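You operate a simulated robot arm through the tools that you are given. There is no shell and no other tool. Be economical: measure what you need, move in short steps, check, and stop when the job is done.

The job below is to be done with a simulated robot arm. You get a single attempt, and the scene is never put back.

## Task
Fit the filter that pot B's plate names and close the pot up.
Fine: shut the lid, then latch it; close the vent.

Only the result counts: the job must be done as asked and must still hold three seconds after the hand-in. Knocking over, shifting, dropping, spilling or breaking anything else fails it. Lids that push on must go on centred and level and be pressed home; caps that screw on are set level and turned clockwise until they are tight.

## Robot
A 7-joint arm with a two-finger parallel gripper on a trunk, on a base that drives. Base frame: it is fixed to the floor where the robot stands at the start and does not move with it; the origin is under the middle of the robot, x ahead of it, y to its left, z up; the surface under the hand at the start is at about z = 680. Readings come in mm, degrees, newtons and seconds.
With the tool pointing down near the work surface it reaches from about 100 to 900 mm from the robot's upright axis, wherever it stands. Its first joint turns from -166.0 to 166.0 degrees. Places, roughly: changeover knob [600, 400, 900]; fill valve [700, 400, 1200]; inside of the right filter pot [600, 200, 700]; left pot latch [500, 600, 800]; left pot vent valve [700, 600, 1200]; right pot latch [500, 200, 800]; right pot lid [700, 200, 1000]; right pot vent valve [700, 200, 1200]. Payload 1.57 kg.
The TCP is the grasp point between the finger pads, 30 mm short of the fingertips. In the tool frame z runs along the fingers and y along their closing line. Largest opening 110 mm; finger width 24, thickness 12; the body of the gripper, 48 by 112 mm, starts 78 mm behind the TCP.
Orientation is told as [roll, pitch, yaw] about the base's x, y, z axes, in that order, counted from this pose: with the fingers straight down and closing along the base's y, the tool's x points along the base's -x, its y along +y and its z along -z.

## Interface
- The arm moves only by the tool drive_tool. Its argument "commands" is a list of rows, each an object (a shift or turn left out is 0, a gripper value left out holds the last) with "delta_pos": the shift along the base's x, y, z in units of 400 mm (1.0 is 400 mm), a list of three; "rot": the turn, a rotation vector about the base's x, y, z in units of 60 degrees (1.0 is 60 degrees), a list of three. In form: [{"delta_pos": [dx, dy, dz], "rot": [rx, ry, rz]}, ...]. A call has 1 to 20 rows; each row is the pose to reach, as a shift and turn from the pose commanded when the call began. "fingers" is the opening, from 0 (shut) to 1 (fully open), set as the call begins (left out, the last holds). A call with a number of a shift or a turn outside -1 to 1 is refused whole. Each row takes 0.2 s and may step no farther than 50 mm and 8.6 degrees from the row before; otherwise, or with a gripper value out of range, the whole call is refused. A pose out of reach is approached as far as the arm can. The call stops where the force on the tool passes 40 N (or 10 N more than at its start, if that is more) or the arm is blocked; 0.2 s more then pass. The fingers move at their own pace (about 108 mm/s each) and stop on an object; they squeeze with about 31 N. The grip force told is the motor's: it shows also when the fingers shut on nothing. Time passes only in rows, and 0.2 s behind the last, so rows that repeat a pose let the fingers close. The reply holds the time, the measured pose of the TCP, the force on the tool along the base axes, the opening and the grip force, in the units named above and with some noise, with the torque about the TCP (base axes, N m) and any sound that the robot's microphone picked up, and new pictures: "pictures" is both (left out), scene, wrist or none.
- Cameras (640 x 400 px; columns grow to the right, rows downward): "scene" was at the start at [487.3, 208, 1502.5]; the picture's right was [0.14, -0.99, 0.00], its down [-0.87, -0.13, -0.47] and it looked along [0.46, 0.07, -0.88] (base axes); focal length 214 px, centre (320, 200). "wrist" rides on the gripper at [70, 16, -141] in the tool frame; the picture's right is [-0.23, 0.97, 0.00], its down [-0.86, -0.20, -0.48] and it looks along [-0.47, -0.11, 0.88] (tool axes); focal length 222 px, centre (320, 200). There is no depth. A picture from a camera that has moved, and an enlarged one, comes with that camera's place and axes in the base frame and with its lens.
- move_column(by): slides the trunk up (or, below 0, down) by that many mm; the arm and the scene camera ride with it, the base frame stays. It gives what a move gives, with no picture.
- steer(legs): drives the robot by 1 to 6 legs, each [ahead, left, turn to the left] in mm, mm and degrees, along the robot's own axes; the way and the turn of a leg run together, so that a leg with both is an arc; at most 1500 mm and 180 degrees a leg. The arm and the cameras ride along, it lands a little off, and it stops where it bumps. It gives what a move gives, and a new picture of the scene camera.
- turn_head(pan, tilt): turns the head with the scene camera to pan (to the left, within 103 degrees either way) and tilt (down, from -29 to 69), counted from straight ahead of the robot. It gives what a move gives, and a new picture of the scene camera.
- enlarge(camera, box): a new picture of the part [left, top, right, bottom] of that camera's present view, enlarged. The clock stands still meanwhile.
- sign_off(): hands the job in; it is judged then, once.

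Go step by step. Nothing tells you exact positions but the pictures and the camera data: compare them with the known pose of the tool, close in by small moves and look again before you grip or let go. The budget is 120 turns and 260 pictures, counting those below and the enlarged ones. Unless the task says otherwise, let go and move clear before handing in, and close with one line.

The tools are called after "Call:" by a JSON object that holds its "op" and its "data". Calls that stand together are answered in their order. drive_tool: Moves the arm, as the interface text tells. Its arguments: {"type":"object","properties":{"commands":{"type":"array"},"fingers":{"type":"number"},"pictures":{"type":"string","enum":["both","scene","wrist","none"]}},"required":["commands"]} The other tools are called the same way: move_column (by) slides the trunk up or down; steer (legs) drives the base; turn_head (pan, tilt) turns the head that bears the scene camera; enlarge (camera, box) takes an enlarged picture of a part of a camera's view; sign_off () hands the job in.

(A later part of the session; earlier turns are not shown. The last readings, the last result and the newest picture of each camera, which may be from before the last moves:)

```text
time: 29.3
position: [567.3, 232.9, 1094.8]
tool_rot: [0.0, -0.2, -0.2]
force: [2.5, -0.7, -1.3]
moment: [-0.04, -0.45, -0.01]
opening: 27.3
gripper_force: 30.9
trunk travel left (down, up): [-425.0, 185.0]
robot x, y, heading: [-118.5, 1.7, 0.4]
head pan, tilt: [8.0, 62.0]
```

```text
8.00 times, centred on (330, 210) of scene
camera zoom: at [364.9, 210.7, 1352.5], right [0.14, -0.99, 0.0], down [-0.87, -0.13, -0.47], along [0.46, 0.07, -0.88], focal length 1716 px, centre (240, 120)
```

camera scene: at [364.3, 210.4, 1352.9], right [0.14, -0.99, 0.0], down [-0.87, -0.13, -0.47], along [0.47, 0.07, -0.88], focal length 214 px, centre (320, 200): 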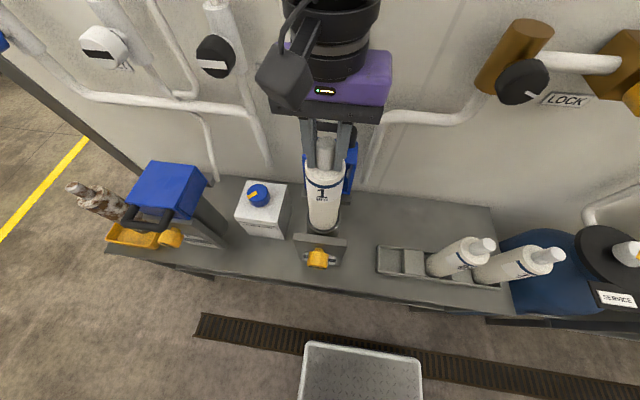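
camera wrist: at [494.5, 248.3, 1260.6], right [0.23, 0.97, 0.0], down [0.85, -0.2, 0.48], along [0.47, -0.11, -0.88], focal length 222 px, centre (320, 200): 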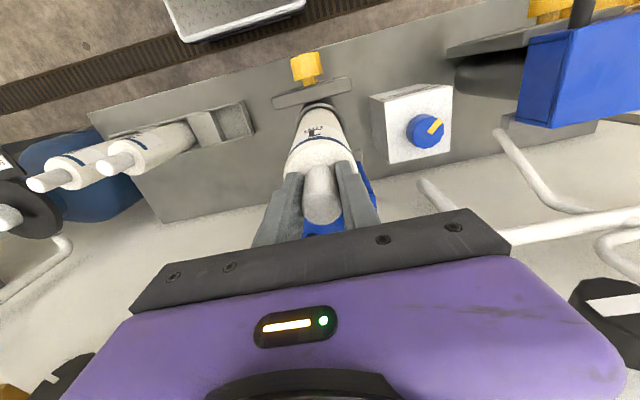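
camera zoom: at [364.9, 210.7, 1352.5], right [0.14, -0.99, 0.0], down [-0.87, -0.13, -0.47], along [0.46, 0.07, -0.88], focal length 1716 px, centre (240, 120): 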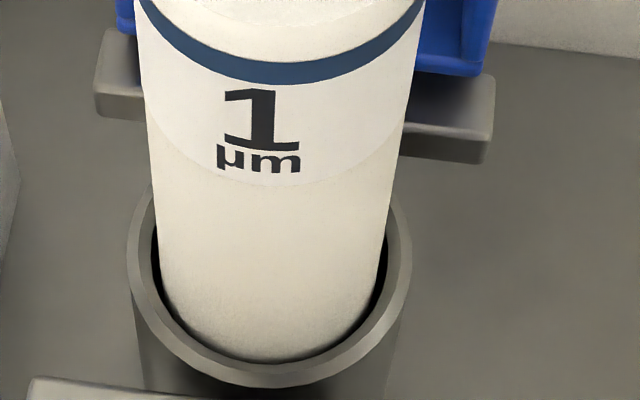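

It's entered. A light push in +x shows it rubs the front wall, so I'll trim +1.2 mm and continue down.

Call:
{"op": "drive_tool", "data": {"commands": [{"delta_pos": [0.003, 0, 0]}, {"delta_pos": [0.003, 0, -0.04]}, {"delta_pos": [0.003, 0, -0.09]}, {"delta_pos": [0.003, 0, -0.14]}, {"delta_pos": [0.003, 0, -0.19]}, {"delta_pos": [0.003, 0, -0.24]}, {"delta_pos": [0.003, 0, -0.29]}, {"delta_pos": [0.003, 0, -0.33]}, {"delta_pos": [0.003, 0, -0.33]}], "pictures": "scene"}}

```text
time: 31.3
position: [568.4, 232.3, 962.2]
tool_rot: [0.0, -0.1, 0.1]
force: [-9.7, 0.7, 0.6]
moment: [-0.04, 0.63, -0.01]
opening: 27.0
gripper_force: 29.9
trunk travel left (down, up): [-425.0, 185.0]
robot x, y, heading: [-122.5, -0.7, 0.0]
head pan, tilt: [8.0, 62.0]
camera scene: at [364.5, 210.7, 1352.7], right [0.14, -0.99, 0.0], down [-0.87, -0.13, -0.47], along [0.46, 0.07, -0.88], focal length 214 px, centre (320, 200)
```

scene: 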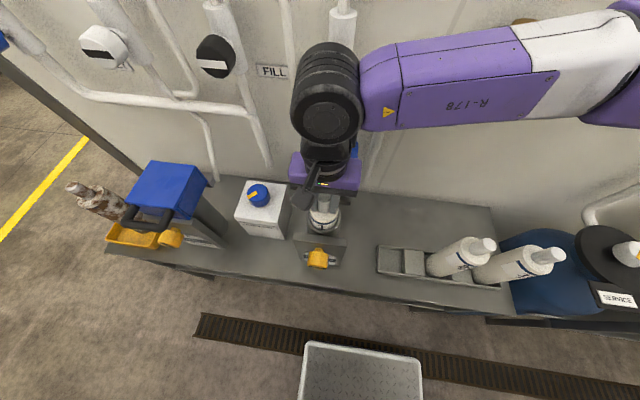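

A side force now comes from the rim's back edge. I'll relax x by 2 mm and go on.

Call:
{"op": "drive_tool", "data": {"commands": [{"delta_pos": [-0.005, 0, 0]}, {"delta_pos": [-0.005, 0, -0.03]}, {"delta_pos": [-0.005, 0, -0.06]}, {"delta_pos": [-0.005, 0, -0.08]}, {"delta_pos": [-0.005, 0, -0.1]}, {"delta_pos": [-0.005, 0, -0.12]}, {"delta_pos": [-0.005, 0, -0.12]}]}}

Call:
{"op": "enlarge", "data": {"camera": "scene", "box": [280, 155, 376, 235]}}

```text
time: 32.7
position: [566.6, 233.5, 921.2]
tool_rot: [0.0, -0.6, -0.1]
force: [-5.6, -4.8, 25.3]
moment: [-1.01, 0.6, -0.11]
opening: 27.5
gripper_force: 31.0
trunk travel left (down, up): [-425.0, 185.0]
robot x, y, heading: [-123.6, 1.6, 0.3]
head pan, tilt: [8.0, 62.0]
stopped in row 7: the force on the tool passed its limit at 51 N (the readings are from after the stop); the commanded pose is now the measured one
camera scene: at [363.9, 210.2, 1353.3], right [0.14, -0.99, 0.0], down [-0.87, -0.13, -0.47], along [0.47, 0.07, -0.88], focal length 214 px, centre (320, 200)
camera wrist: at [495.5, 249.3, 1061.0], right [0.23, 0.97, 0.0], down [0.85, -0.2, 0.49], along [0.47, -0.11, -0.87], focal length 222 px, centre (320, 200)
```

scene: 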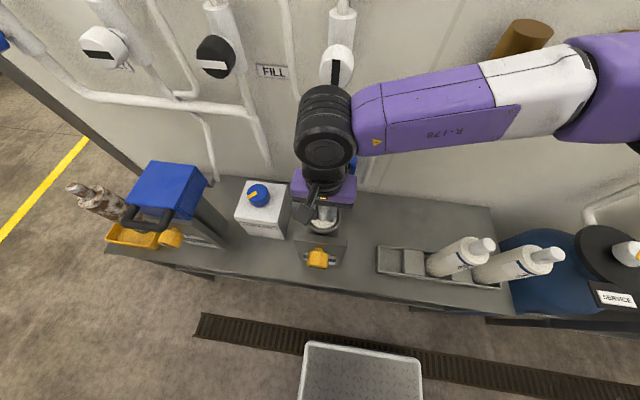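
wrist: 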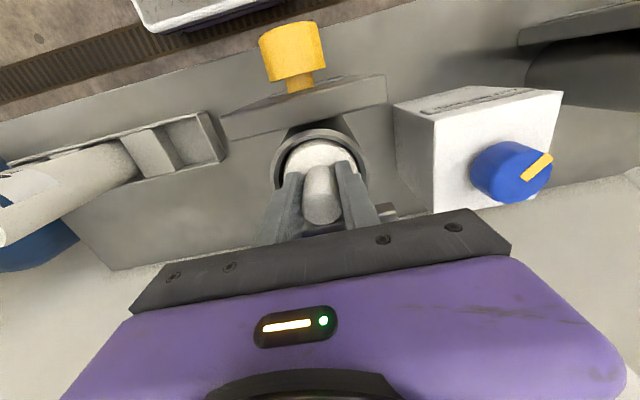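

```text
5.00 times, centred on (328, 195) of scene
camera zoom: at [363.9, 210.2, 1353.3], right [0.14, -0.99, 0.0], down [-0.87, -0.13, -0.47], along [0.47, 0.07, -0.88], focal length 1072 px, centre (280, 225)
```

zoom: 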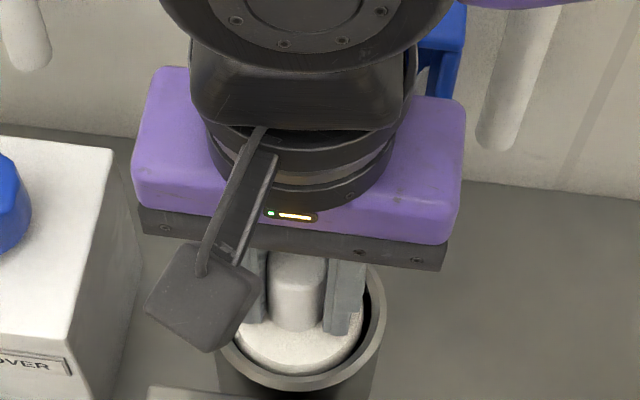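

The filter has bottomed out: TCP 921 now versus 919.5 in the rack. I'll ease off, open the fingers slightly because they're inside the mouth, and rise.

Call:
{"op": "drive_tool", "data": {"commands": [{"delta_pos": [0, -0.002, 0.005]}, {"delta_pos": [0, -0.002, 0.005]}], "pictures": "none"}}

Call:
{"op": "drive_tool", "data": {"commands": [{}, {}, {}], "fingers": 0.31, "pictures": "none"}}

Call:
{"op": "drive_tool", "data": {"commands": [{"delta_pos": [0, 0, 0.05]}, {"delta_pos": [0, 0, 0.1]}, {"delta_pos": [0, 0, 0.18]}, {"delta_pos": [0, 0, 0.26]}, {"delta_pos": [0, 0, 0.26]}]}}

Call:
{"op": "enlarge", "data": {"camera": "wrist", "box": [240, 80, 400, 180]}}

Call:
{"op": "enlarge", "data": {"camera": "scene", "box": [280, 155, 376, 235]}}

```text
time: 33.3
position: [566.9, 233.4, 920.8]
tool_rot: [0.1, -0.5, -0.1]
force: [-4.7, -1.6, 13.0]
moment: [-0.22, 0.55, -0.08]
opening: 27.0
gripper_force: 31.4
trunk travel left (down, up): [-425.0, 185.0]
robot x, y, heading: [-124.5, 2.3, 0.2]
head pan, tilt: [8.0, 62.0]
```

```text
time: 34.1
position: [566.7, 233.8, 920.7]
tool_rot: [0.0, -0.5, -0.1]
force: [-2.0, 0.8, 8.9]
moment: [0.06, 0.17, 0.02]
opening: 32.0
gripper_force: 0.1
trunk travel left (down, up): [-425.0, 185.0]
robot x, y, heading: [-125.8, 1.9, 0.1]
head pan, tilt: [8.0, 62.0]
```

```text
time: 35.3
position: [568.6, 231.6, 1024.1]
tool_rot: [0.0, -0.4, -0.2]
force: [0.9, 0.2, 0.2]
moment: [0.01, -0.03, 0.02]
opening: 34.2
gripper_force: 0.0
trunk travel left (down, up): [-425.0, 185.0]
robot x, y, heading: [-124.2, 1.5, 0.1]
head pan, tilt: [8.0, 62.0]
camera scene: at [364.9, 210.7, 1352.5], right [0.14, -0.99, 0.0], down [-0.87, -0.13, -0.47], along [0.46, 0.07, -0.88], focal length 214 px, centre (320, 200)
camera wrist: at [497.6, 249.0, 1165.2], right [0.23, 0.97, 0.0], down [0.85, -0.2, 0.49], along [0.47, -0.11, -0.87], focal length 222 px, centre (320, 200)
```

scene: 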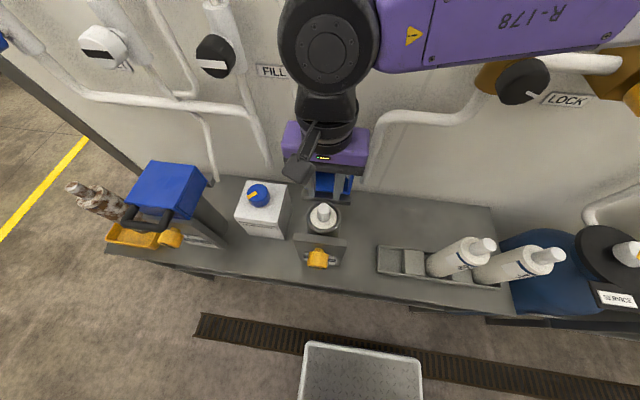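
wrist: 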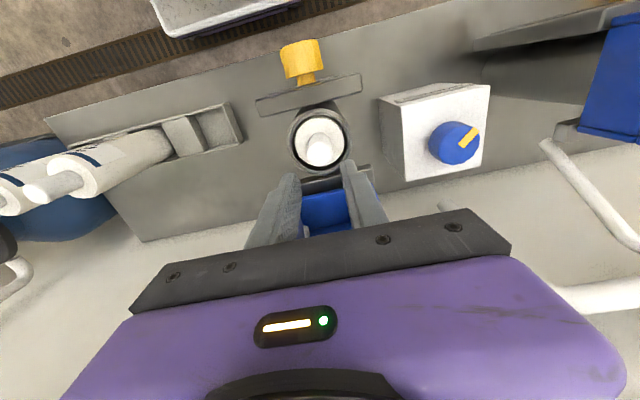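

```text
4.00 times, centred on (320, 130) of wrist
camera zoom: at [497.6, 249.0, 1165.2], right [0.23, 0.97, 0.0], down [0.85, -0.2, 0.49], along [0.47, -0.11, -0.87], focal length 888 px, centre (320, 480)
```

zoom: 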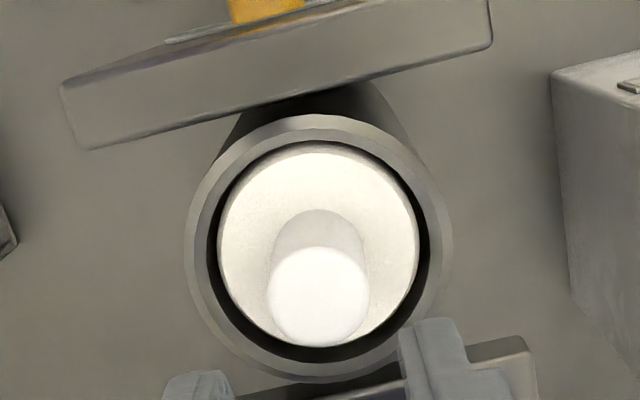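

```text
5.00 times, centred on (328, 195) of scene
camera zoom: at [364.9, 210.7, 1352.5], right [0.14, -0.99, 0.0], down [-0.87, -0.13, -0.47], along [0.46, 0.07, -0.88], focal length 1072 px, centre (280, 225)
```

zoom: 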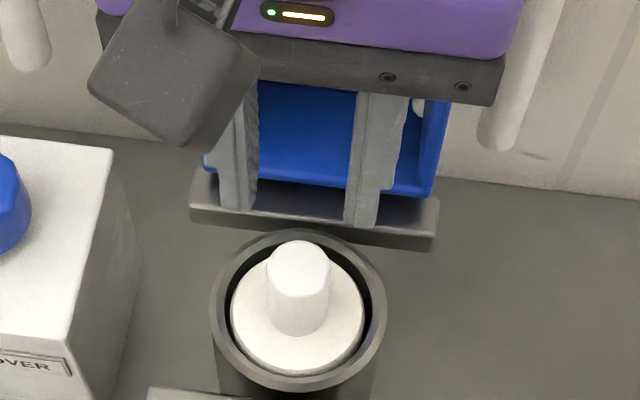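

The filter is seated, with its shoulder just under the rim. I'll press the nose with closed fingers to confirm it's home.

Call:
{"op": "drive_tool", "data": {"commands": [{"delta_pos": [-0.005, 0, 0]}, {"delta_pos": [-0.005, 0, 0]}, {"delta_pos": [-0.005, 0, -0.05]}, {"delta_pos": [-0.005, 0, -0.09]}, {"delta_pos": [-0.005, 0, -0.11]}, {"delta_pos": [-0.005, 0, -0.125]}, {"delta_pos": [-0.005, 0, -0.14]}, {"delta_pos": [-0.005, 0, -0.155]}, {"delta_pos": [-0.005, 0, -0.17]}], "fingers": 0, "pictures": "none"}}

```text
time: 37.2
position: [566.4, 234.8, 966.3]
tool_rot: [0.3, -1.0, 0.0]
force: [-5.3, -6.7, 23.0]
moment: [-0.16, 0.09, 0.03]
opening: 0.0
gripper_force: 21.3
trunk travel left (down, up): [-425.0, 185.0]
robot x, y, heading: [-120.5, 1.6, 0.1]
head pan, tilt: [8.0, 62.0]
stopped in row 9: the force on the tool passed its limit at 49 N (the readings are from after the stop); the commanded pose is now the measured one
```

It's firm. I'll rise and move aside to study the lid and vent valve.

Call:
{"op": "drive_tool", "data": {"commands": [{"delta_pos": [0, 0, 0.1], "rot": [-0.005, 0.017, 0]}, {"delta_pos": [-0.02, -0.05, 0.2], "rot": [-0.005, 0.017, 0]}, {"delta_pos": [-0.05, -0.13, 0.28], "rot": [-0.005, 0.017, 0]}, {"delta_pos": [-0.05, -0.23, 0.35], "rot": [-0.005, 0.017, 0]}, {"delta_pos": [-0.05, -0.33, 0.4], "rot": [-0.005, 0.017, 0]}, {"delta_pos": [-0.05, -0.43, 0.4], "rot": [-0.005, 0.017, 0]}]}}

Call:
{"op": "enlarge", "data": {"camera": "scene", "box": [260, 30, 420, 230]}}

Call:
{"op": "enlarge", "data": {"camera": "wrist", "box": [340, 60, 640, 250]}}

Call:
{"op": "enlarge", "data": {"camera": "scene", "box": [60, 10, 260, 240]}}

```text
time: 38.6
position: [548.5, 63.1, 1125.5]
tool_rot: [0.0, 0.1, -0.1]
force: [0.6, 0.9, 0.5]
moment: [-0.05, 0.02, -0.01]
opening: 0.0
gripper_force: 21.3
trunk travel left (down, up): [-425.0, 185.0]
robot x, y, heading: [-121.4, 0.6, 0.2]
head pan, tilt: [8.0, 62.0]
camera scene: at [364.8, 211.4, 1352.5], right [0.14, -0.99, 0.0], down [-0.87, -0.13, -0.47], along [0.46, 0.07, -0.88], focal length 214 px, centre (320, 200)
camera wrist: at [478.3, 79.3, 1266.5], right [0.23, 0.97, 0.0], down [0.86, -0.2, 0.48], along [0.46, -0.11, -0.88], focal length 222 px, centre (320, 200)
```

scene: 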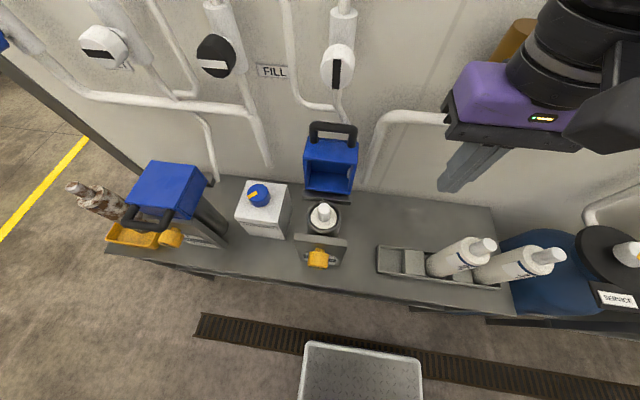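
wrist: 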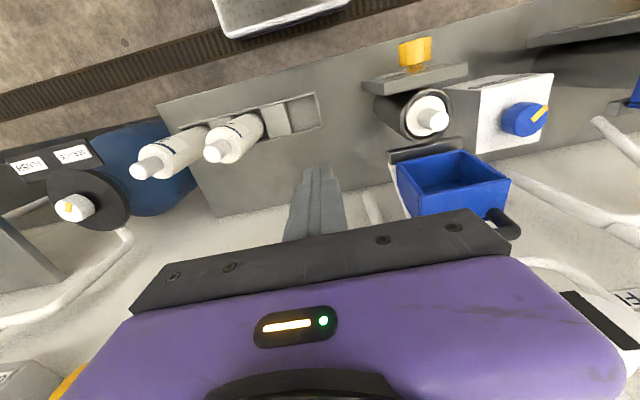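

```text
2.00 times, centred on (340, 130) of scene
camera zoom: at [364.8, 211.4, 1352.5], right [0.14, -0.99, 0.0], down [-0.87, -0.13, -0.47], along [0.46, 0.07, -0.88], focal length 429 px, centre (280, 340)
```

zoom: 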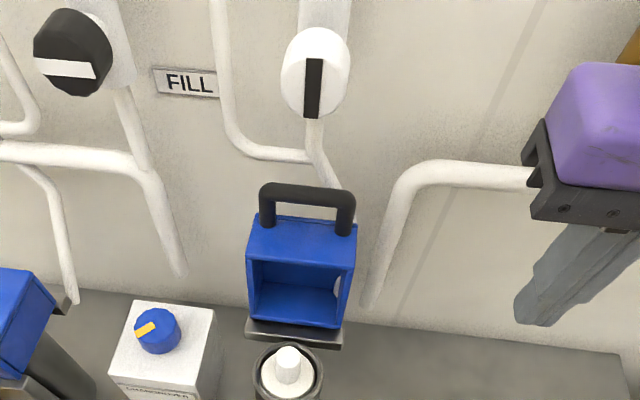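

```text
2.11 times, centred on (490, 155) of wrist
camera zoom: at [478.3, 79.3, 1266.5], right [0.23, 0.97, 0.0], down [0.86, -0.2, 0.48], along [0.46, -0.11, -0.88], focal length 468 px, centre (-38, 295)
```

zoom: 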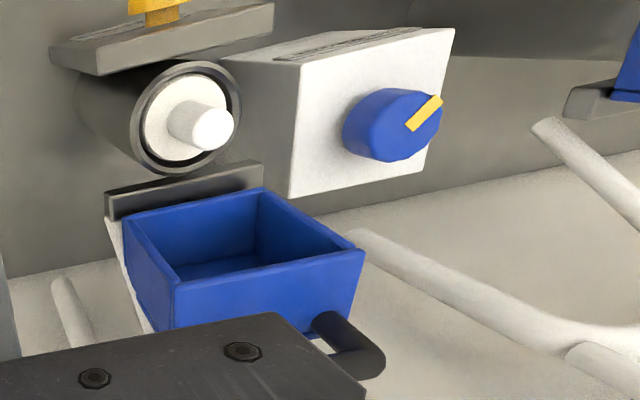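

```text
1.74 times, centred on (160, 125) of scene
camera zoom: at [364.8, 211.4, 1352.5], right [0.14, -0.99, 0.0], down [-0.87, -0.13, -0.47], along [0.46, 0.07, -0.88], focal length 373 px, centre (598, 330)
```

zoom: 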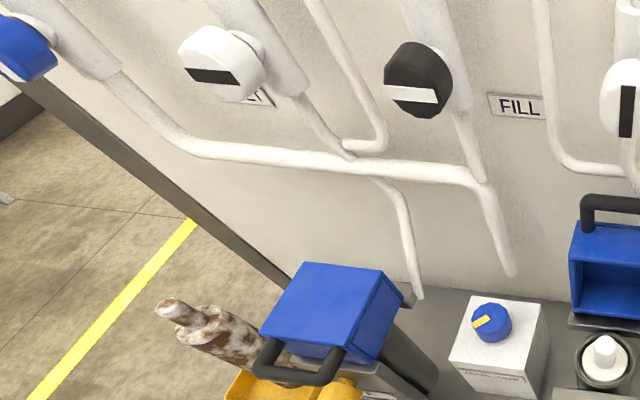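

The vent on B has its bar along the pipe (open), while A's lies across (closed). The lid's handle bar stands up at about (693, 231, 1041), and the hinge is near (616, 905). I'll back the base up, point the tool forward, and pull the lid shut by its handle.

Call:
{"op": "steer", "data": {"legs": [[-150, 0, 0]]}}

Call:
{"op": "drive_tool", "data": {"commands": [{"rot": [0, -0.136, 0]}, {"rot": [0, -0.272, 0]}, {"rot": [0, -0.409, 0]}, {"rot": [0, -0.545, 0]}, {"rot": [0, -0.682, 0]}, {"rot": [0, -0.818, 0]}, {"rot": [0, -0.954, 0]}, {"rot": [0, -1.0, 0]}, {"rot": [0, -1.0, 0]}]}}

```text
time: 40.0
position: [396.4, 61.2, 1124.2]
tool_rot: [0.1, 0.2, -0.1]
force: [0.1, 1.2, 0.2]
moment: [0.01, 0.0, -0.01]
opening: 0.2
gripper_force: 20.8
trunk travel left (down, up): [-425.0, 185.0]
robot x, y, heading: [-273.5, -4.0, 0.2]
head pan, tilt: [8.0, 62.0]
camera scene: at [214.3, 209.6, 1352.5], right [0.14, -0.99, 0.0], down [-0.87, -0.13, -0.47], along [0.46, 0.07, -0.88], focal length 214 px, centre (320, 200)
```

scene: 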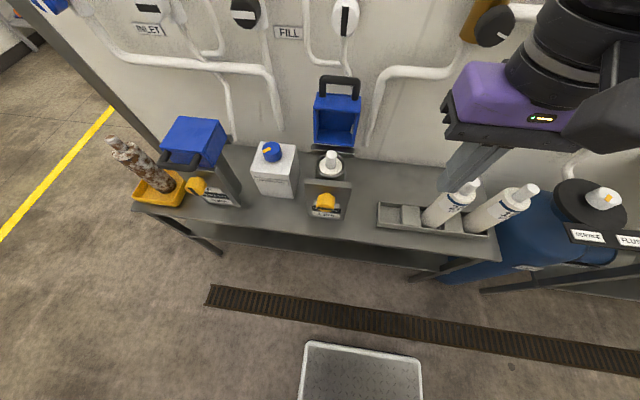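

```text
time: 42.0
position: [504.7, 117.8, 1138.9]
tool_rot: [0.2, -59.8, -0.3]
force: [0.4, -0.5, 0.1]
moment: [-0.02, -0.02, -0.03]
opening: 0.1
gripper_force: 21.4
out of reach, approached as far as the arm can: row 4, 5, 6, 7, 8, 9
trunk travel left (down, up): [-425.0, 185.0]
robot x, y, heading: [-272.0, -2.7, 0.3]
head pan, tilt: [8.0, 62.0]
camera scene: at [214.2, 209.6, 1352.6], right [0.14, -0.99, 0.0], down [-0.87, -0.13, -0.47], along [0.46, 0.07, -0.88], focal length 214 px, centre (320, 200)
camera wrist: at [347.7, 134.3, 1149.5], right [0.12, 0.97, 0.2], down [0.01, -0.2, 0.98], along [0.99, -0.11, -0.04], focal length 222 px, centre (320, 200)
```

scene: 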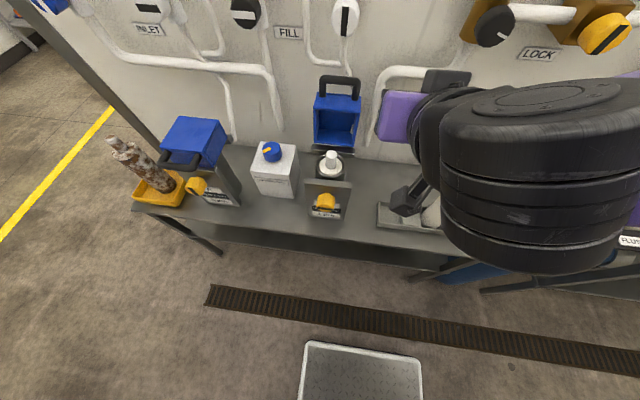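
wrist: 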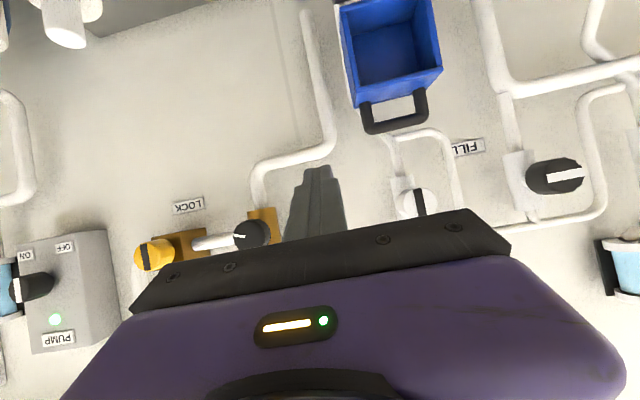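

The near reach is limited with the arm high, so I'll raise the trunk, bring the TCP down relative to it, and try the orientation again.

Call:
{"op": "move_column", "data": {"by": 180}}

Call:
{"op": "drive_tool", "data": {"commands": [{"delta_pos": [0, 0, -0.1]}, {"delta_pos": [0, 0, -0.2]}, {"delta_pos": [0, 0, -0.3]}, {"delta_pos": [0, 0, -0.4]}, {"delta_pos": [0, 0, -0.48], "rot": [0, -0.1, 0]}, {"delta_pos": [0, 0, -0.48], "rot": [0, -0.2, 0]}, {"delta_pos": [0, 0, -0.48], "rot": [0, -0.3, 0]}, {"delta_pos": [0, 0, -0.48], "rot": [0, -0.4, 0]}, {"delta_pos": [0, 0, -0.48], "rot": [0, -0.5, 0]}, {"delta_pos": [0, 0, -0.48], "rot": [0, -0.5, 0]}]}}

```text
time: 44.0
position: [505.0, 117.1, 1318.3]
tool_rot: [0.2, -59.8, -0.2]
force: [0.0, 0.4, 0.9]
moment: [0.01, -0.01, -0.04]
opening: 0.0
gripper_force: 21.4
trunk travel left (down, up): [-605.0, 5.0]
robot x, y, heading: [-272.4, 0.0, 0.2]
head pan, tilt: [8.0, 62.0]
```

```text
time: 46.2
position: [535.1, 199.5, 1191.9]
tool_rot: [1.2, -86.8, -3.3]
force: [0.0, 0.3, -0.4]
moment: [0.04, -0.01, 0.0]
opening: 0.0
gripper_force: 20.9
out of reach, approached as far as the arm can: row 5, 6, 7, 8, 9, 10
trunk travel left (down, up): [-605.0, 5.0]
robot x, y, heading: [-271.7, 1.0, -0.0]
head pan, tilt: [8.0, 62.0]
camera scene: at [214.2, 209.7, 1532.5], right [0.14, -0.99, 0.0], down [-0.87, -0.13, -0.47], along [0.46, 0.07, -0.88], focal length 214 px, centre (320, 200)
camera wrist: at [391.0, 220.0, 1129.9], right [0.05, 0.97, 0.23], down [-0.44, -0.18, 0.88], along [0.9, -0.14, 0.42], focal length 222 px, centre (320, 200)
```

scene: 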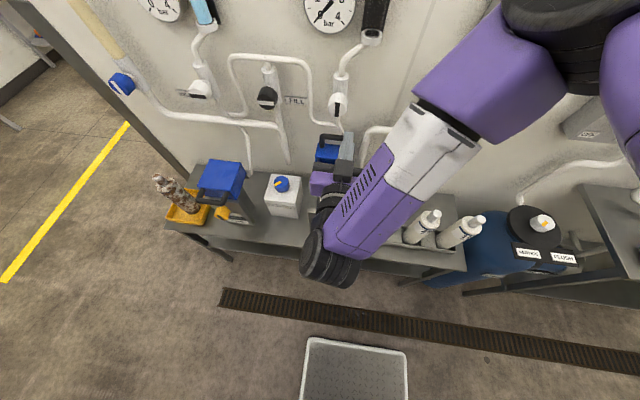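
wrist: 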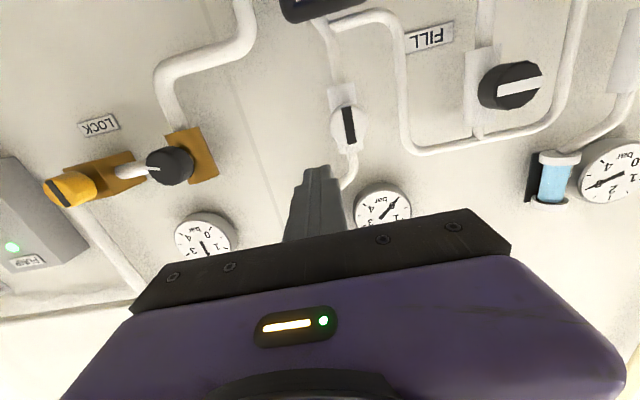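

The tool now points forward. I'll try moving toward the front of the lid handle.

Call:
{"op": "drive_tool", "data": {"commands": [{"delta_pos": [0.05, 0.02, -0.05]}, {"delta_pos": [0.08, 0.05, -0.12]}, {"delta_pos": [0.1, 0.08, -0.2]}, {"delta_pos": [0.12, 0.08, -0.28]}, {"delta_pos": [0.13, 0.08, -0.37]}, {"delta_pos": [0.13, 0.08, -0.37]}]}}

```text
time: 47.6
position: [575.9, 274.2, 1069.9]
tool_rot: [-0.9, -85.6, -3.2]
force: [-0.2, -0.2, 0.2]
moment: [0.01, -0.02, 0.01]
opening: 0.0
gripper_force: 21.6
out of reach, approached as far as the arm can: row 1, 2, 3, 4, 5, 6
trunk travel left (down, up): [-605.0, 5.0]
robot x, y, heading: [-272.8, -0.4, 0.4]
head pan, tilt: [8.0, 62.0]
camera scene: at [214.3, 209.6, 1532.5], right [0.14, -0.99, 0.0], down [-0.87, -0.13, -0.47], along [0.46, 0.07, -0.88], focal length 214 px, centre (320, 200)
camera wrist: at [431.8, 300.2, 1010.7], right [0.09, 0.97, 0.23], down [-0.42, -0.17, 0.89], along [0.9, -0.17, 0.4], focal length 222 px, centre (320, 200)
```

scene: 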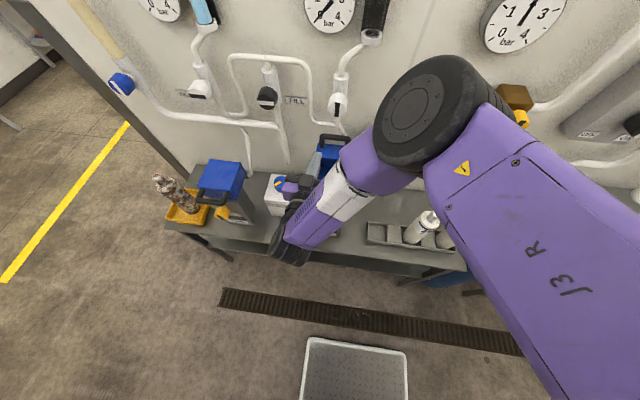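
wrist: 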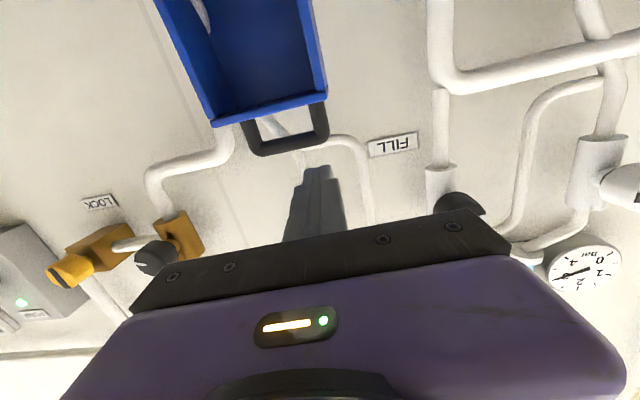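

I'll test whether the pose opens up farther out, toward the handle itself.

Call:
{"op": "drive_tool", "data": {"commands": [{"delta_pos": [0.03, -0.02, 0]}, {"delta_pos": [0.06, -0.05, 0]}, {"delta_pos": [0.09, -0.08, 0]}, {"delta_pos": [0.09, -0.1, 0]}, {"delta_pos": [0.09, -0.1, 0]}]}}

```text
time: 48.8
position: [602.4, 267.5, 1093.2]
tool_rot: [-0.4, -85.7, -3.5]
force: [-0.1, 0.2, -0.9]
moment: [-0.02, -0.03, -0.02]
opening: 0.3
gripper_force: 21.4
out of reach, approached as far as the arm can: row 1, 2, 3, 4, 5
trunk travel left (down, up): [-605.0, 5.0]
robot x, y, heading: [-271.2, -4.1, 0.1]
head pan, tilt: [8.0, 62.0]
camera scene: at [214.2, 209.5, 1532.6], right [0.14, -0.99, 0.0], down [-0.87, -0.13, -0.47], along [0.46, 0.07, -0.88], focal length 214 px, centre (320, 200)
camera wrist: at [458.9, 295.2, 1034.4], right [0.08, 0.97, 0.23], down [-0.43, -0.17, 0.89], along [0.9, -0.17, 0.4], focal length 222 px, centre (320, 200)
```

scene: 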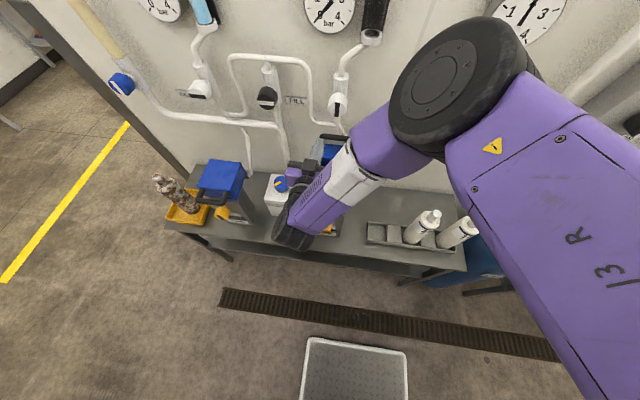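
wrist: 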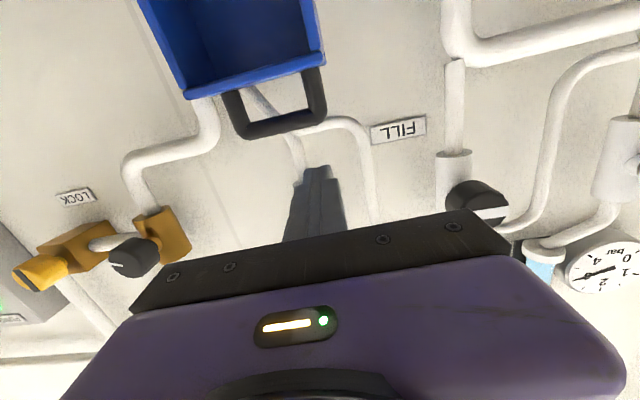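

The wrist is folding back because the shoulder is too high for a horizontal tool. I'll back away, lower the trunk a lot, raise the arm relative to it, and come in again.

Call:
{"op": "steer", "data": {"legs": [[-450, 0, 0]]}}

Call:
{"op": "move_column", "data": {"by": -250}}

Call:
{"op": "drive_tool", "data": {"commands": [{"delta_pos": [0.08, -0.02, 0.06]}, {"delta_pos": [0.16, -0.04, 0.12]}, {"delta_pos": [0.24, -0.06, 0.18]}, {"delta_pos": [0.3, -0.08, 0.27]}, {"delta_pos": [0.35, -0.1, 0.37]}, {"delta_pos": [0.35, -0.1, 0.47]}, {"delta_pos": [0.35, -0.1, 0.47]}]}}

```text
time: 51.5
position: [153.1, 268.4, 1092.3]
tool_rot: [-0.5, -85.7, -3.3]
force: [1.4, 0.6, -0.8]
moment: [0.03, -0.02, 0.0]
opening: 0.1
gripper_force: 21.1
trunk travel left (down, up): [-605.0, 5.0]
robot x, y, heading: [-720.8, -1.2, 0.0]
head pan, tilt: [8.0, 62.0]
camera scene: at [-236.1, 208.2, 1532.5], right [0.14, -0.99, 0.0], down [-0.87, -0.13, -0.47], along [0.46, 0.07, -0.88], focal length 214 px, centre (320, 200)
```

scene: 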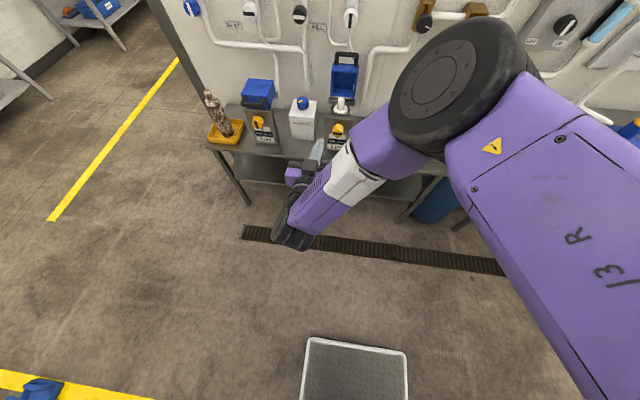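

```text
time: 54.1
position: [153.2, 267.5, 843.2]
tool_rot: [-0.4, -85.7, -3.4]
force: [-0.3, -0.4, 0.3]
moment: [-0.02, 0.03, 0.02]
opening: 0.3
gripper_force: 20.9
trunk travel left (down, up): [-355.0, 255.0]
robot x, y, heading: [-721.4, -2.3, -0.0]
head pan, tilt: [8.0, 62.0]
```

```text
time: 55.7
position: [291.9, 227.2, 1031.8]
tool_rot: [-0.5, -85.7, -3.5]
force: [-0.3, 0.6, 1.1]
moment: [0.0, 0.02, 0.01]
opening: 0.0
gripper_force: 21.1
trunk travel left (down, up): [-355.0, 255.0]
robot x, y, heading: [-724.0, 1.0, -0.1]
head pan, tilt: [8.0, 62.0]
camera scene: at [-236.2, 208.1, 1282.5], right [0.14, -0.99, 0.0], down [-0.87, -0.12, -0.47], along [0.46, 0.07, -0.88], focal length 214 px, centre (320, 200)
camera wrist: at [147.6, 252.9, 972.2], right [0.08, 0.97, 0.23], down [-0.43, -0.17, 0.89], along [0.9, -0.17, 0.4], focal length 222 px, centre (320, 200)
```

scene: 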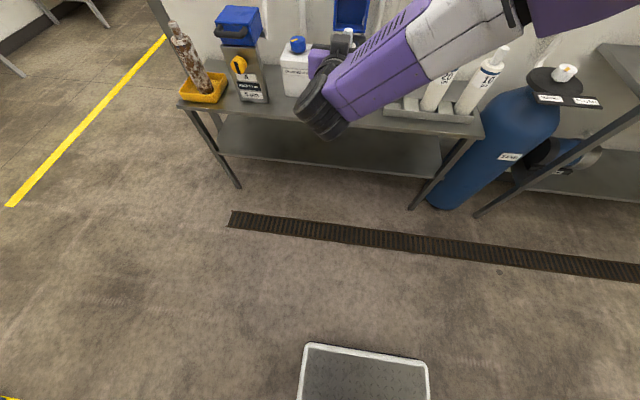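
wrist: 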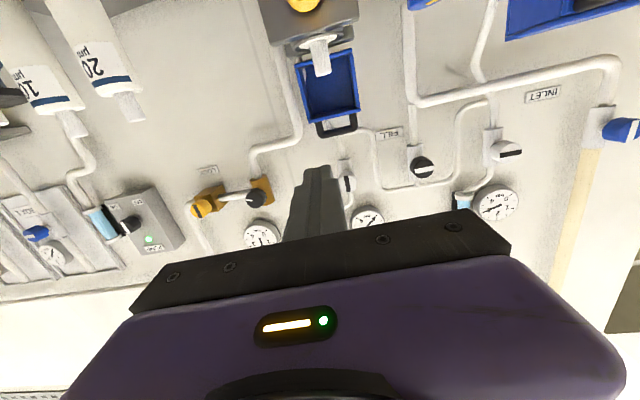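

The forward pose is now comfortably reachable. I'll straighten the tool and roll it 90° so that the fingers close vertically.

Call:
{"op": "drive_tool", "data": {"commands": [{"rot": [0, -0.0717, 0.0583]}, {"rot": [0, -0.0717, 0.0583]}], "pictures": "none"}}

Call:
{"op": "drive_tool", "data": {"commands": [{"rot": [-0.14, 0, 0]}, {"rot": [-0.28, 0, 0]}, {"rot": [-0.42, 0, 0]}, {"rot": [-0.56, 0, 0]}, {"rot": [-0.7, 0, 0]}, {"rot": [-0.84, 0, 0]}, {"rot": [-0.98, 0, 0]}, {"rot": [-1.0, 0, 0]}, {"rot": [-1.0, 0, 0]}], "pictures": "none"}}

Call:
{"op": "drive_tool", "data": {"commands": [{"rot": [-0.14, 0, 0]}, {"rot": [-0.28, 0, 0]}, {"rot": [-0.42, 0, 0]}, {"rot": [-0.5, 0, 0]}, {"rot": [-0.5, 0, 0]}]}}

```text
time: 56.3
position: [291.8, 229.2, 1034.2]
tool_rot: [17.3, -89.7, -18.2]
force: [0.1, 0.4, 1.4]
moment: [0.01, -0.01, 0.03]
opening: 0.0
gripper_force: 21.6
out of reach, approached as far as the arm can: row 1
trunk travel left (down, up): [-355.0, 255.0]
robot x, y, heading: [-723.7, -0.2, -0.0]
head pan, tilt: [8.0, 62.0]
```

```text
time: 58.3
position: [290.8, 232.7, 1035.6]
tool_rot: [-89.9, -30.0, 89.3]
force: [-0.2, -1.1, -0.1]
moment: [0.01, 0.0, 0.0]
opening: 0.0
gripper_force: 21.4
out of reach, approached as far as the arm can: row 1, 2, 3, 4, 5, 6, 7, 8, 9
trunk travel left (down, up): [-355.0, 255.0]
robot x, y, heading: [-726.8, -3.9, 0.1]
head pan, tilt: [8.0, 62.0]
```

```text
time: 59.5
position: [290.1, 234.3, 1036.9]
tool_rot: [-90.0, 0.0, 89.5]
force: [-0.9, -0.5, 0.4]
moment: [0.0, 0.01, 0.0]
opening: 0.2
gripper_force: 21.0
trunk travel left (down, up): [-355.0, 255.0]
robot x, y, heading: [-721.4, -3.3, 0.2]
head pan, tilt: [8.0, 62.0]
camera scene: at [-236.3, 208.1, 1282.5], right [0.14, -0.99, 0.0], down [-0.87, -0.13, -0.47], along [0.46, 0.07, -0.88], focal length 214 px, centre (320, 200)
camera wrist: at [148.4, 166.5, 1021.4], right [0.0, 0.23, -0.97], down [-0.47, 0.86, 0.2], along [0.88, 0.46, 0.11], focal length 222 px, centre (320, 200)
```

scene: 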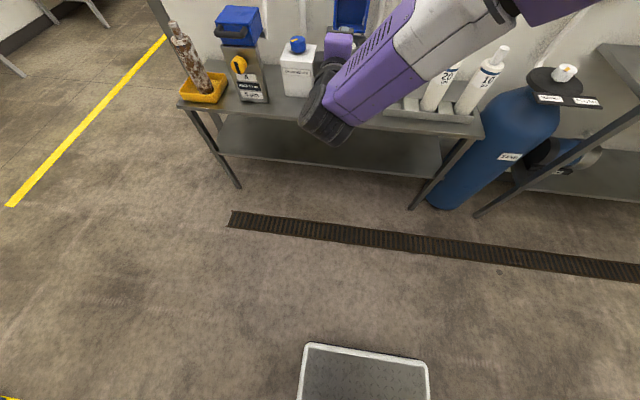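
wrist: 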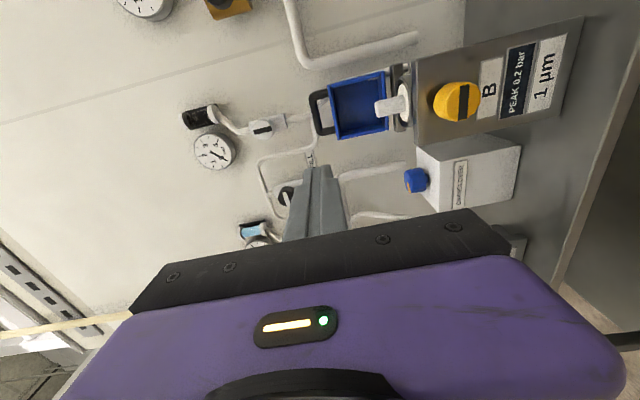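

Tool is forward with fingers vertical, and plate "B / 1 µm" is confirmed. I'll test the inward range needed for closing the lid while in free space.

Call:
{"op": "drive_tool", "data": {"commands": [{"delta_pos": [-0.12, 0, 0]}, {"delta_pos": [-0.24, 0, -0.05]}, {"delta_pos": [-0.36, 0, -0.1]}, {"delta_pos": [-0.48, 0, -0.15]}, {"delta_pos": [-0.58, 0, -0.2]}, {"delta_pos": [-0.58, 0, -0.2]}], "pictures": "none"}}

```text
refused: row 2 steps farther than a row can; nothing moved
```

Call:
{"op": "drive_tool", "data": {"commands": [{"delta_pos": [-0.1, 0, 0]}, {"delta_pos": [-0.2, 0, -0.04]}, {"delta_pos": [-0.3, 0, -0.08]}, {"delta_pos": [-0.4, 0, -0.12]}, {"delta_pos": [-0.5, 0, -0.16]}, {"delta_pos": [-0.58, 0, -0.2]}, {"delta_pos": [-0.58, 0, -0.2]}], "pictures": "none"}}

```text
time: 61.1
position: [85.3, 238.9, 966.2]
tool_rot: [-90.1, -0.1, 90.2]
force: [1.0, -0.3, -0.6]
moment: [-0.01, 0.02, 0.0]
opening: 0.0
gripper_force: 21.4
out of reach, approached as far as the arm can: row 6, 7
trunk travel left (down, up): [-355.0, 255.0]
robot x, y, heading: [-722.9, 0.4, 0.2]
head pan, tilt: [8.0, 62.0]
```

The inward limit is about 808 mm ahead of the robot, so standing at x≈-370 covers the full lid swing. Driving there and measuring the handle.

Call:
{"op": "steer", "data": {"legs": [[350, 0, 0]]}}

Call:
{"op": "drive_tool", "data": {"commands": [{"delta_pos": [0.0, 0, 0.1]}, {"delta_pos": [0.03, 0, 0.18]}, {"delta_pos": [0.1, 0, 0.18]}, {"delta_pos": [0.2, -0.015, 0.18]}, {"delta_pos": [0.3, -0.015, 0.18]}, {"delta_pos": [0.3, -0.015, 0.18]}], "fingers": 0.6}}

Call:
{"op": "enlarge", "data": {"camera": "wrist", "box": [220, 40, 540, 240]}}

```text
time: 63.4
position: [436.8, 240.0, 966.4]
tool_rot: [-90.0, 0.0, 90.1]
force: [0.1, -0.2, 0.7]
moment: [-0.03, 0.0, 0.0]
opening: 0.0
gripper_force: 21.5
trunk travel left (down, up): [-355.0, 255.0]
robot x, y, heading: [-370.8, 4.5, 0.3]
head pan, tilt: [8.0, 62.0]
camera scene: at [115.4, 209.9, 1282.5], right [0.14, -0.99, 0.0], down [-0.87, -0.13, -0.47], along [0.46, 0.07, -0.88], focal length 214 px, centre (320, 200)
```

scene: 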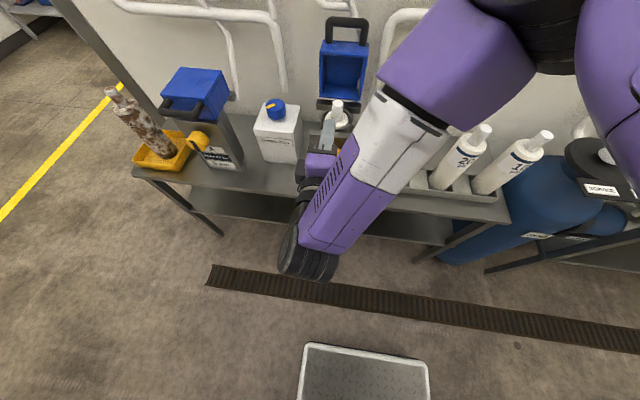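

```text
time: 64.8
position: [557.6, 234.2, 1037.5]
tool_rot: [-90.0, -0.1, 90.2]
force: [-0.1, -0.4, -0.1]
moment: [0.02, 0.02, 0.02]
opening: 66.0
gripper_force: 0.1
trunk travel left (down, up): [-355.0, 255.0]
robot x, y, heading: [-369.9, 0.9, 0.6]
head pan, tilt: [8.0, 62.0]
camera scene: at [115.3, 209.9, 1282.6], right [0.14, -0.99, 0.0], down [-0.87, -0.13, -0.47], along [0.46, 0.07, -0.88], focal length 214 px, centre (320, 200)
camera wrist: at [416.2, 164.1, 1021.3], right [0.0, 0.23, -0.97], down [-0.48, 0.85, 0.2], along [0.88, 0.47, 0.11], focal length 222 px, centre (320, 200)
```

scene: 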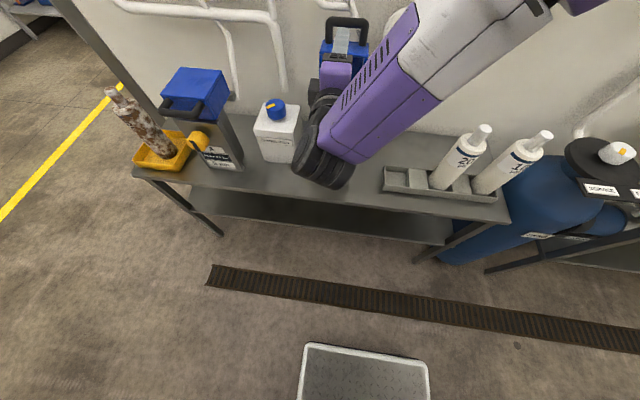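
wrist: 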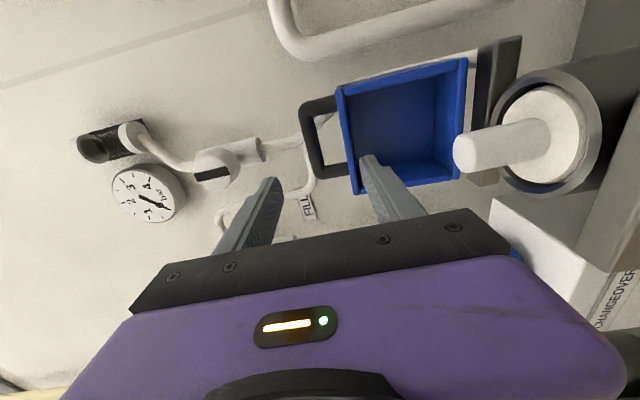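

```text
2.00 times, centred on (380, 140) of wrist
camera zoom: at [416.2, 164.1, 1021.3], right [0.0, 0.23, -0.97], down [-0.48, 0.85, 0.2], along [0.88, 0.47, 0.11], focal length 444 px, centre (200, 320)
```

zoom: 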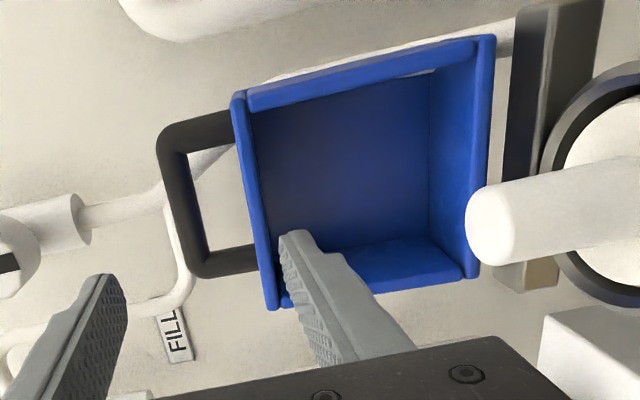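

The handle bar is at about (695, 229, 1044), roughly 16 mm thick with a window of about 28 mm under it. I'll set the opening to about 28 mm and approach partway, then check.

Call:
{"op": "drive_tool", "data": {"commands": [{"delta_pos": [0.0, -0.01, 0.014]}, {"delta_pos": [0.07, -0.01, 0.014]}, {"delta_pos": [0.14, -0.01, 0.014]}, {"delta_pos": [0.2, -0.01, 0.014]}, {"delta_pos": [0.2, -0.01, 0.014]}], "fingers": 0.25}}

Call:
{"op": "enlarge", "data": {"camera": "wrist", "box": [220, 80, 460, 230]}}

Call:
{"op": "enlarge", "data": {"camera": "scene", "box": [290, 0, 410, 75]}}

```text
time: 66.0
position: [637.2, 231.1, 1044.8]
tool_rot: [-89.9, 0.0, 89.7]
force: [-0.1, 0.1, 0.8]
moment: [-0.01, 0.03, 0.02]
opening: 27.3
gripper_force: 0.0
trunk travel left (down, up): [-355.0, 255.0]
robot x, y, heading: [-372.3, -0.5, 0.1]
head pan, tilt: [8.0, 62.0]
camera scene: at [115.3, 209.9, 1282.6], right [0.14, -0.99, 0.0], down [-0.87, -0.13, -0.47], along [0.46, 0.07, -0.88], focal length 214 px, centre (320, 200)
camera wrist: at [495.2, 162.0, 1028.0], right [0.0, 0.23, -0.97], down [-0.47, 0.86, 0.2], along [0.88, 0.46, 0.11], focal length 222 px, centre (320, 200)
```

scene: 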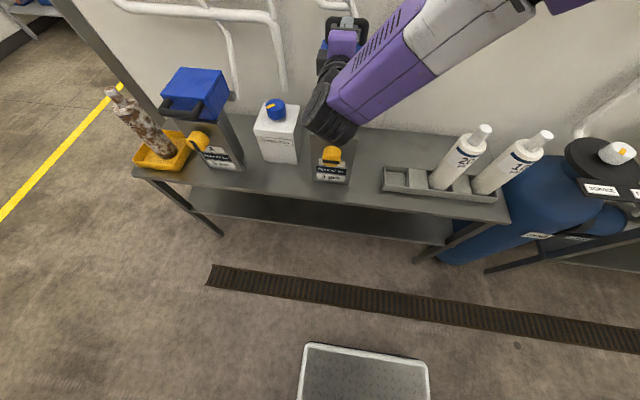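
wrist: 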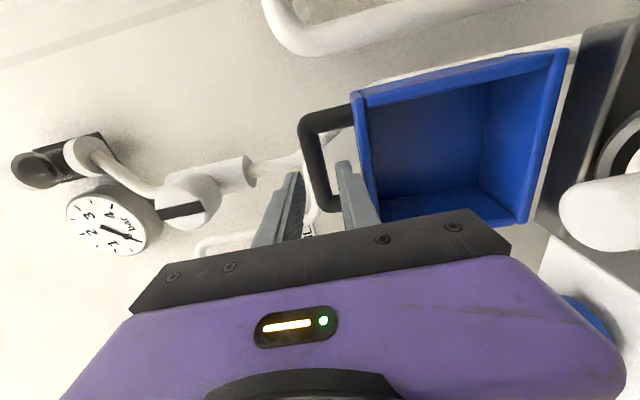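

```text
2.67 times, centred on (340, 155) of wrist
camera zoom: at [495.2, 162.0, 1028.0], right [0.0, 0.23, -0.97], down [-0.47, 0.86, 0.2], along [0.88, 0.46, 0.11], focal length 592 px, centre (267, 320)
```

zoom: 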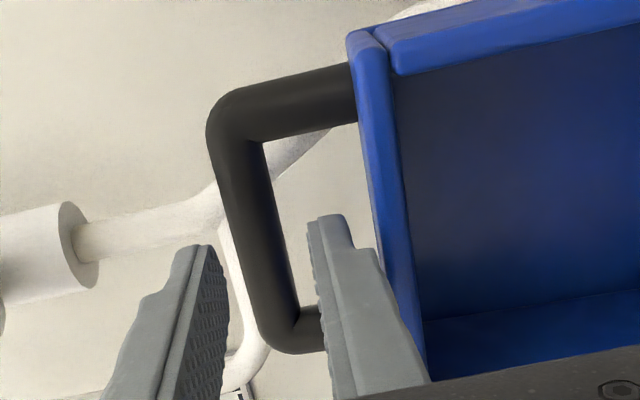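

```text
5.33 times, centred on (350, 38) of scene
camera zoom: at [115.3, 209.9, 1282.6], right [0.14, -0.99, 0.0], down [-0.87, -0.13, -0.47], along [0.46, 0.07, -0.88], focal length 1144 px, centre (160, 1067)
```

zoom: 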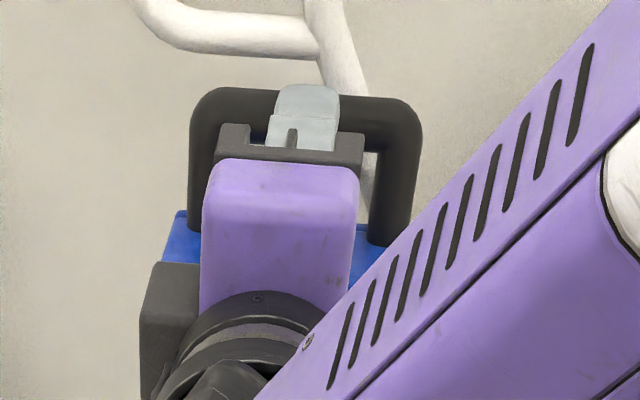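

The fingers line up around the bar, though 3 mm low. I'll raise slightly and move in.

Call:
{"op": "drive_tool", "data": {"commands": [{"delta_pos": [0, 0, 0.007]}, {"delta_pos": [0.03, 0, 0.007]}, {"delta_pos": [0.06, 0, 0.007]}, {"delta_pos": [0.09, 0, 0.007]}, {"delta_pos": [0.09, 0, 0.007]}], "pictures": "none"}}

Call:
{"op": "enlarge", "data": {"camera": "wrist", "box": [220, 80, 460, 230]}}

Call:
{"op": "enlarge", "data": {"camera": "scene", "box": [290, 0, 410, 75]}}

```text
time: 67.2
position: [672.7, 234.8, 1049.1]
tool_rot: [-89.6, 0.0, 89.6]
force: [0.6, 0.4, 0.0]
moment: [-0.02, 0.02, 0.02]
opening: 27.4
gripper_force: 0.0
out of reach, approached as far as the arm can: row 4, 5
trunk travel left (down, up): [-355.0, 255.0]
robot x, y, heading: [-369.8, -0.6, 0.1]
head pan, tilt: [8.0, 62.0]
```

```text
2.67 times, centred on (340, 155) of wrist
camera zoom: at [530.3, 165.1, 1033.2], right [0.0, 0.23, -0.97], down [-0.47, 0.86, 0.2], along [0.88, 0.46, 0.11], focal length 592 px, centre (267, 320)
```

zoom: 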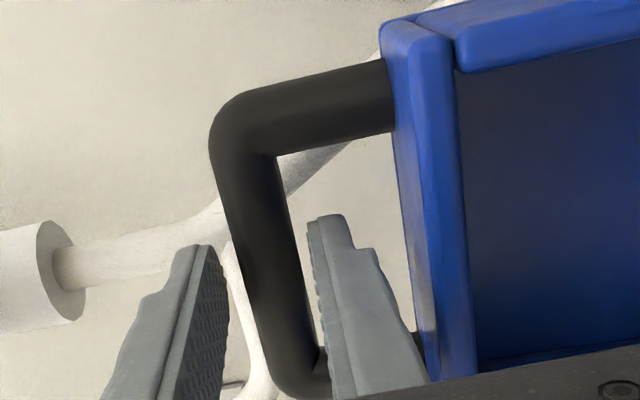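

```text
5.33 times, centred on (350, 38) of scene
camera zoom: at [115.4, 209.9, 1282.6], right [0.14, -0.99, 0.0], down [-0.87, -0.13, -0.47], along [0.46, 0.07, -0.88], focal length 1144 px, centre (160, 1067)
```

zoom: 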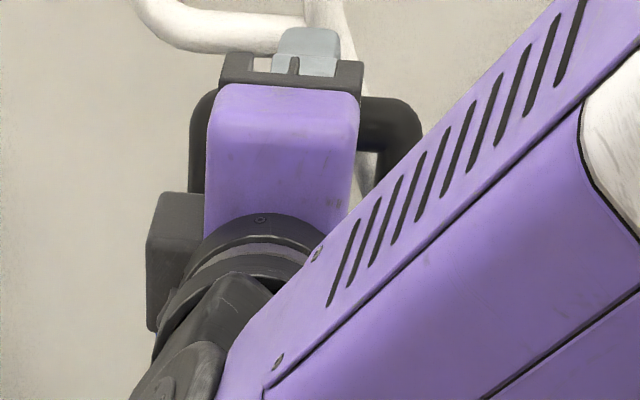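

The bar is at x≈696 while my reach ends with the tips at 703. I'll drive the base 15 mm forward so the fingers span the bar properly.

Call:
{"op": "steer", "data": {"legs": [[14, 0, 0]]}}

Call:
{"op": "enlarge", "data": {"camera": "wrist", "box": [220, 80, 460, 230]}}

```text
time: 68.0
position: [686.7, 234.1, 1050.0]
tool_rot: [-89.7, -0.1, 89.6]
force: [-0.8, 0.0, -0.1]
moment: [0.01, 0.01, 0.0]
opening: 27.8
gripper_force: 0.0
trunk travel left (down, up): [-355.0, 255.0]
robot x, y, heading: [-357.0, 0.3, 0.3]
head pan, tilt: [8.0, 62.0]
camera scene: at [129.4, 210.0, 1282.6], right [0.14, -0.99, 0.0], down [-0.87, -0.13, -0.47], along [0.46, 0.07, -0.88], focal length 214 px, centre (320, 200)
```

scene: 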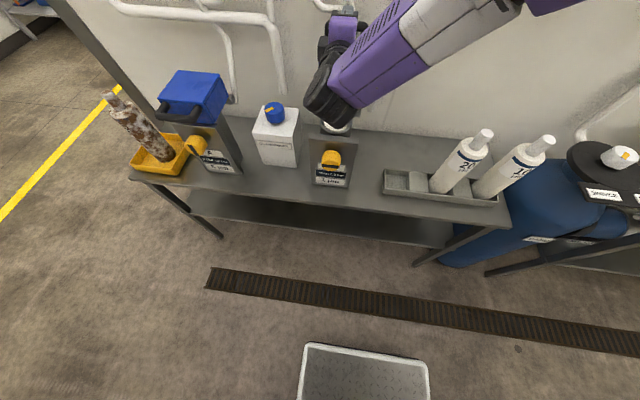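

```text
2.67 times, centred on (340, 155) of wrist
camera zoom: at [544.2, 165.1, 1033.3], right [0.0, 0.23, -0.97], down [-0.47, 0.86, 0.2], along [0.88, 0.46, 0.11], focal length 592 px, centre (267, 320)
```

zoom: 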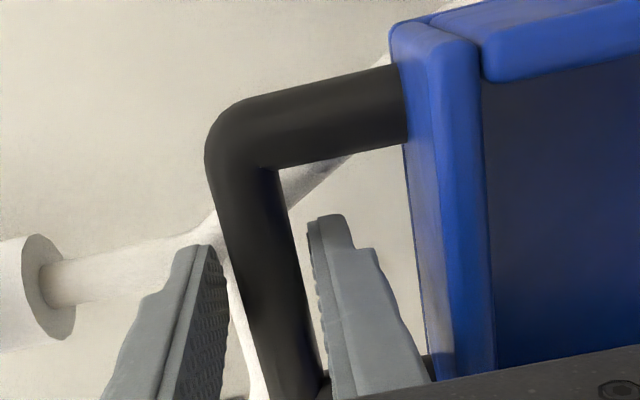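

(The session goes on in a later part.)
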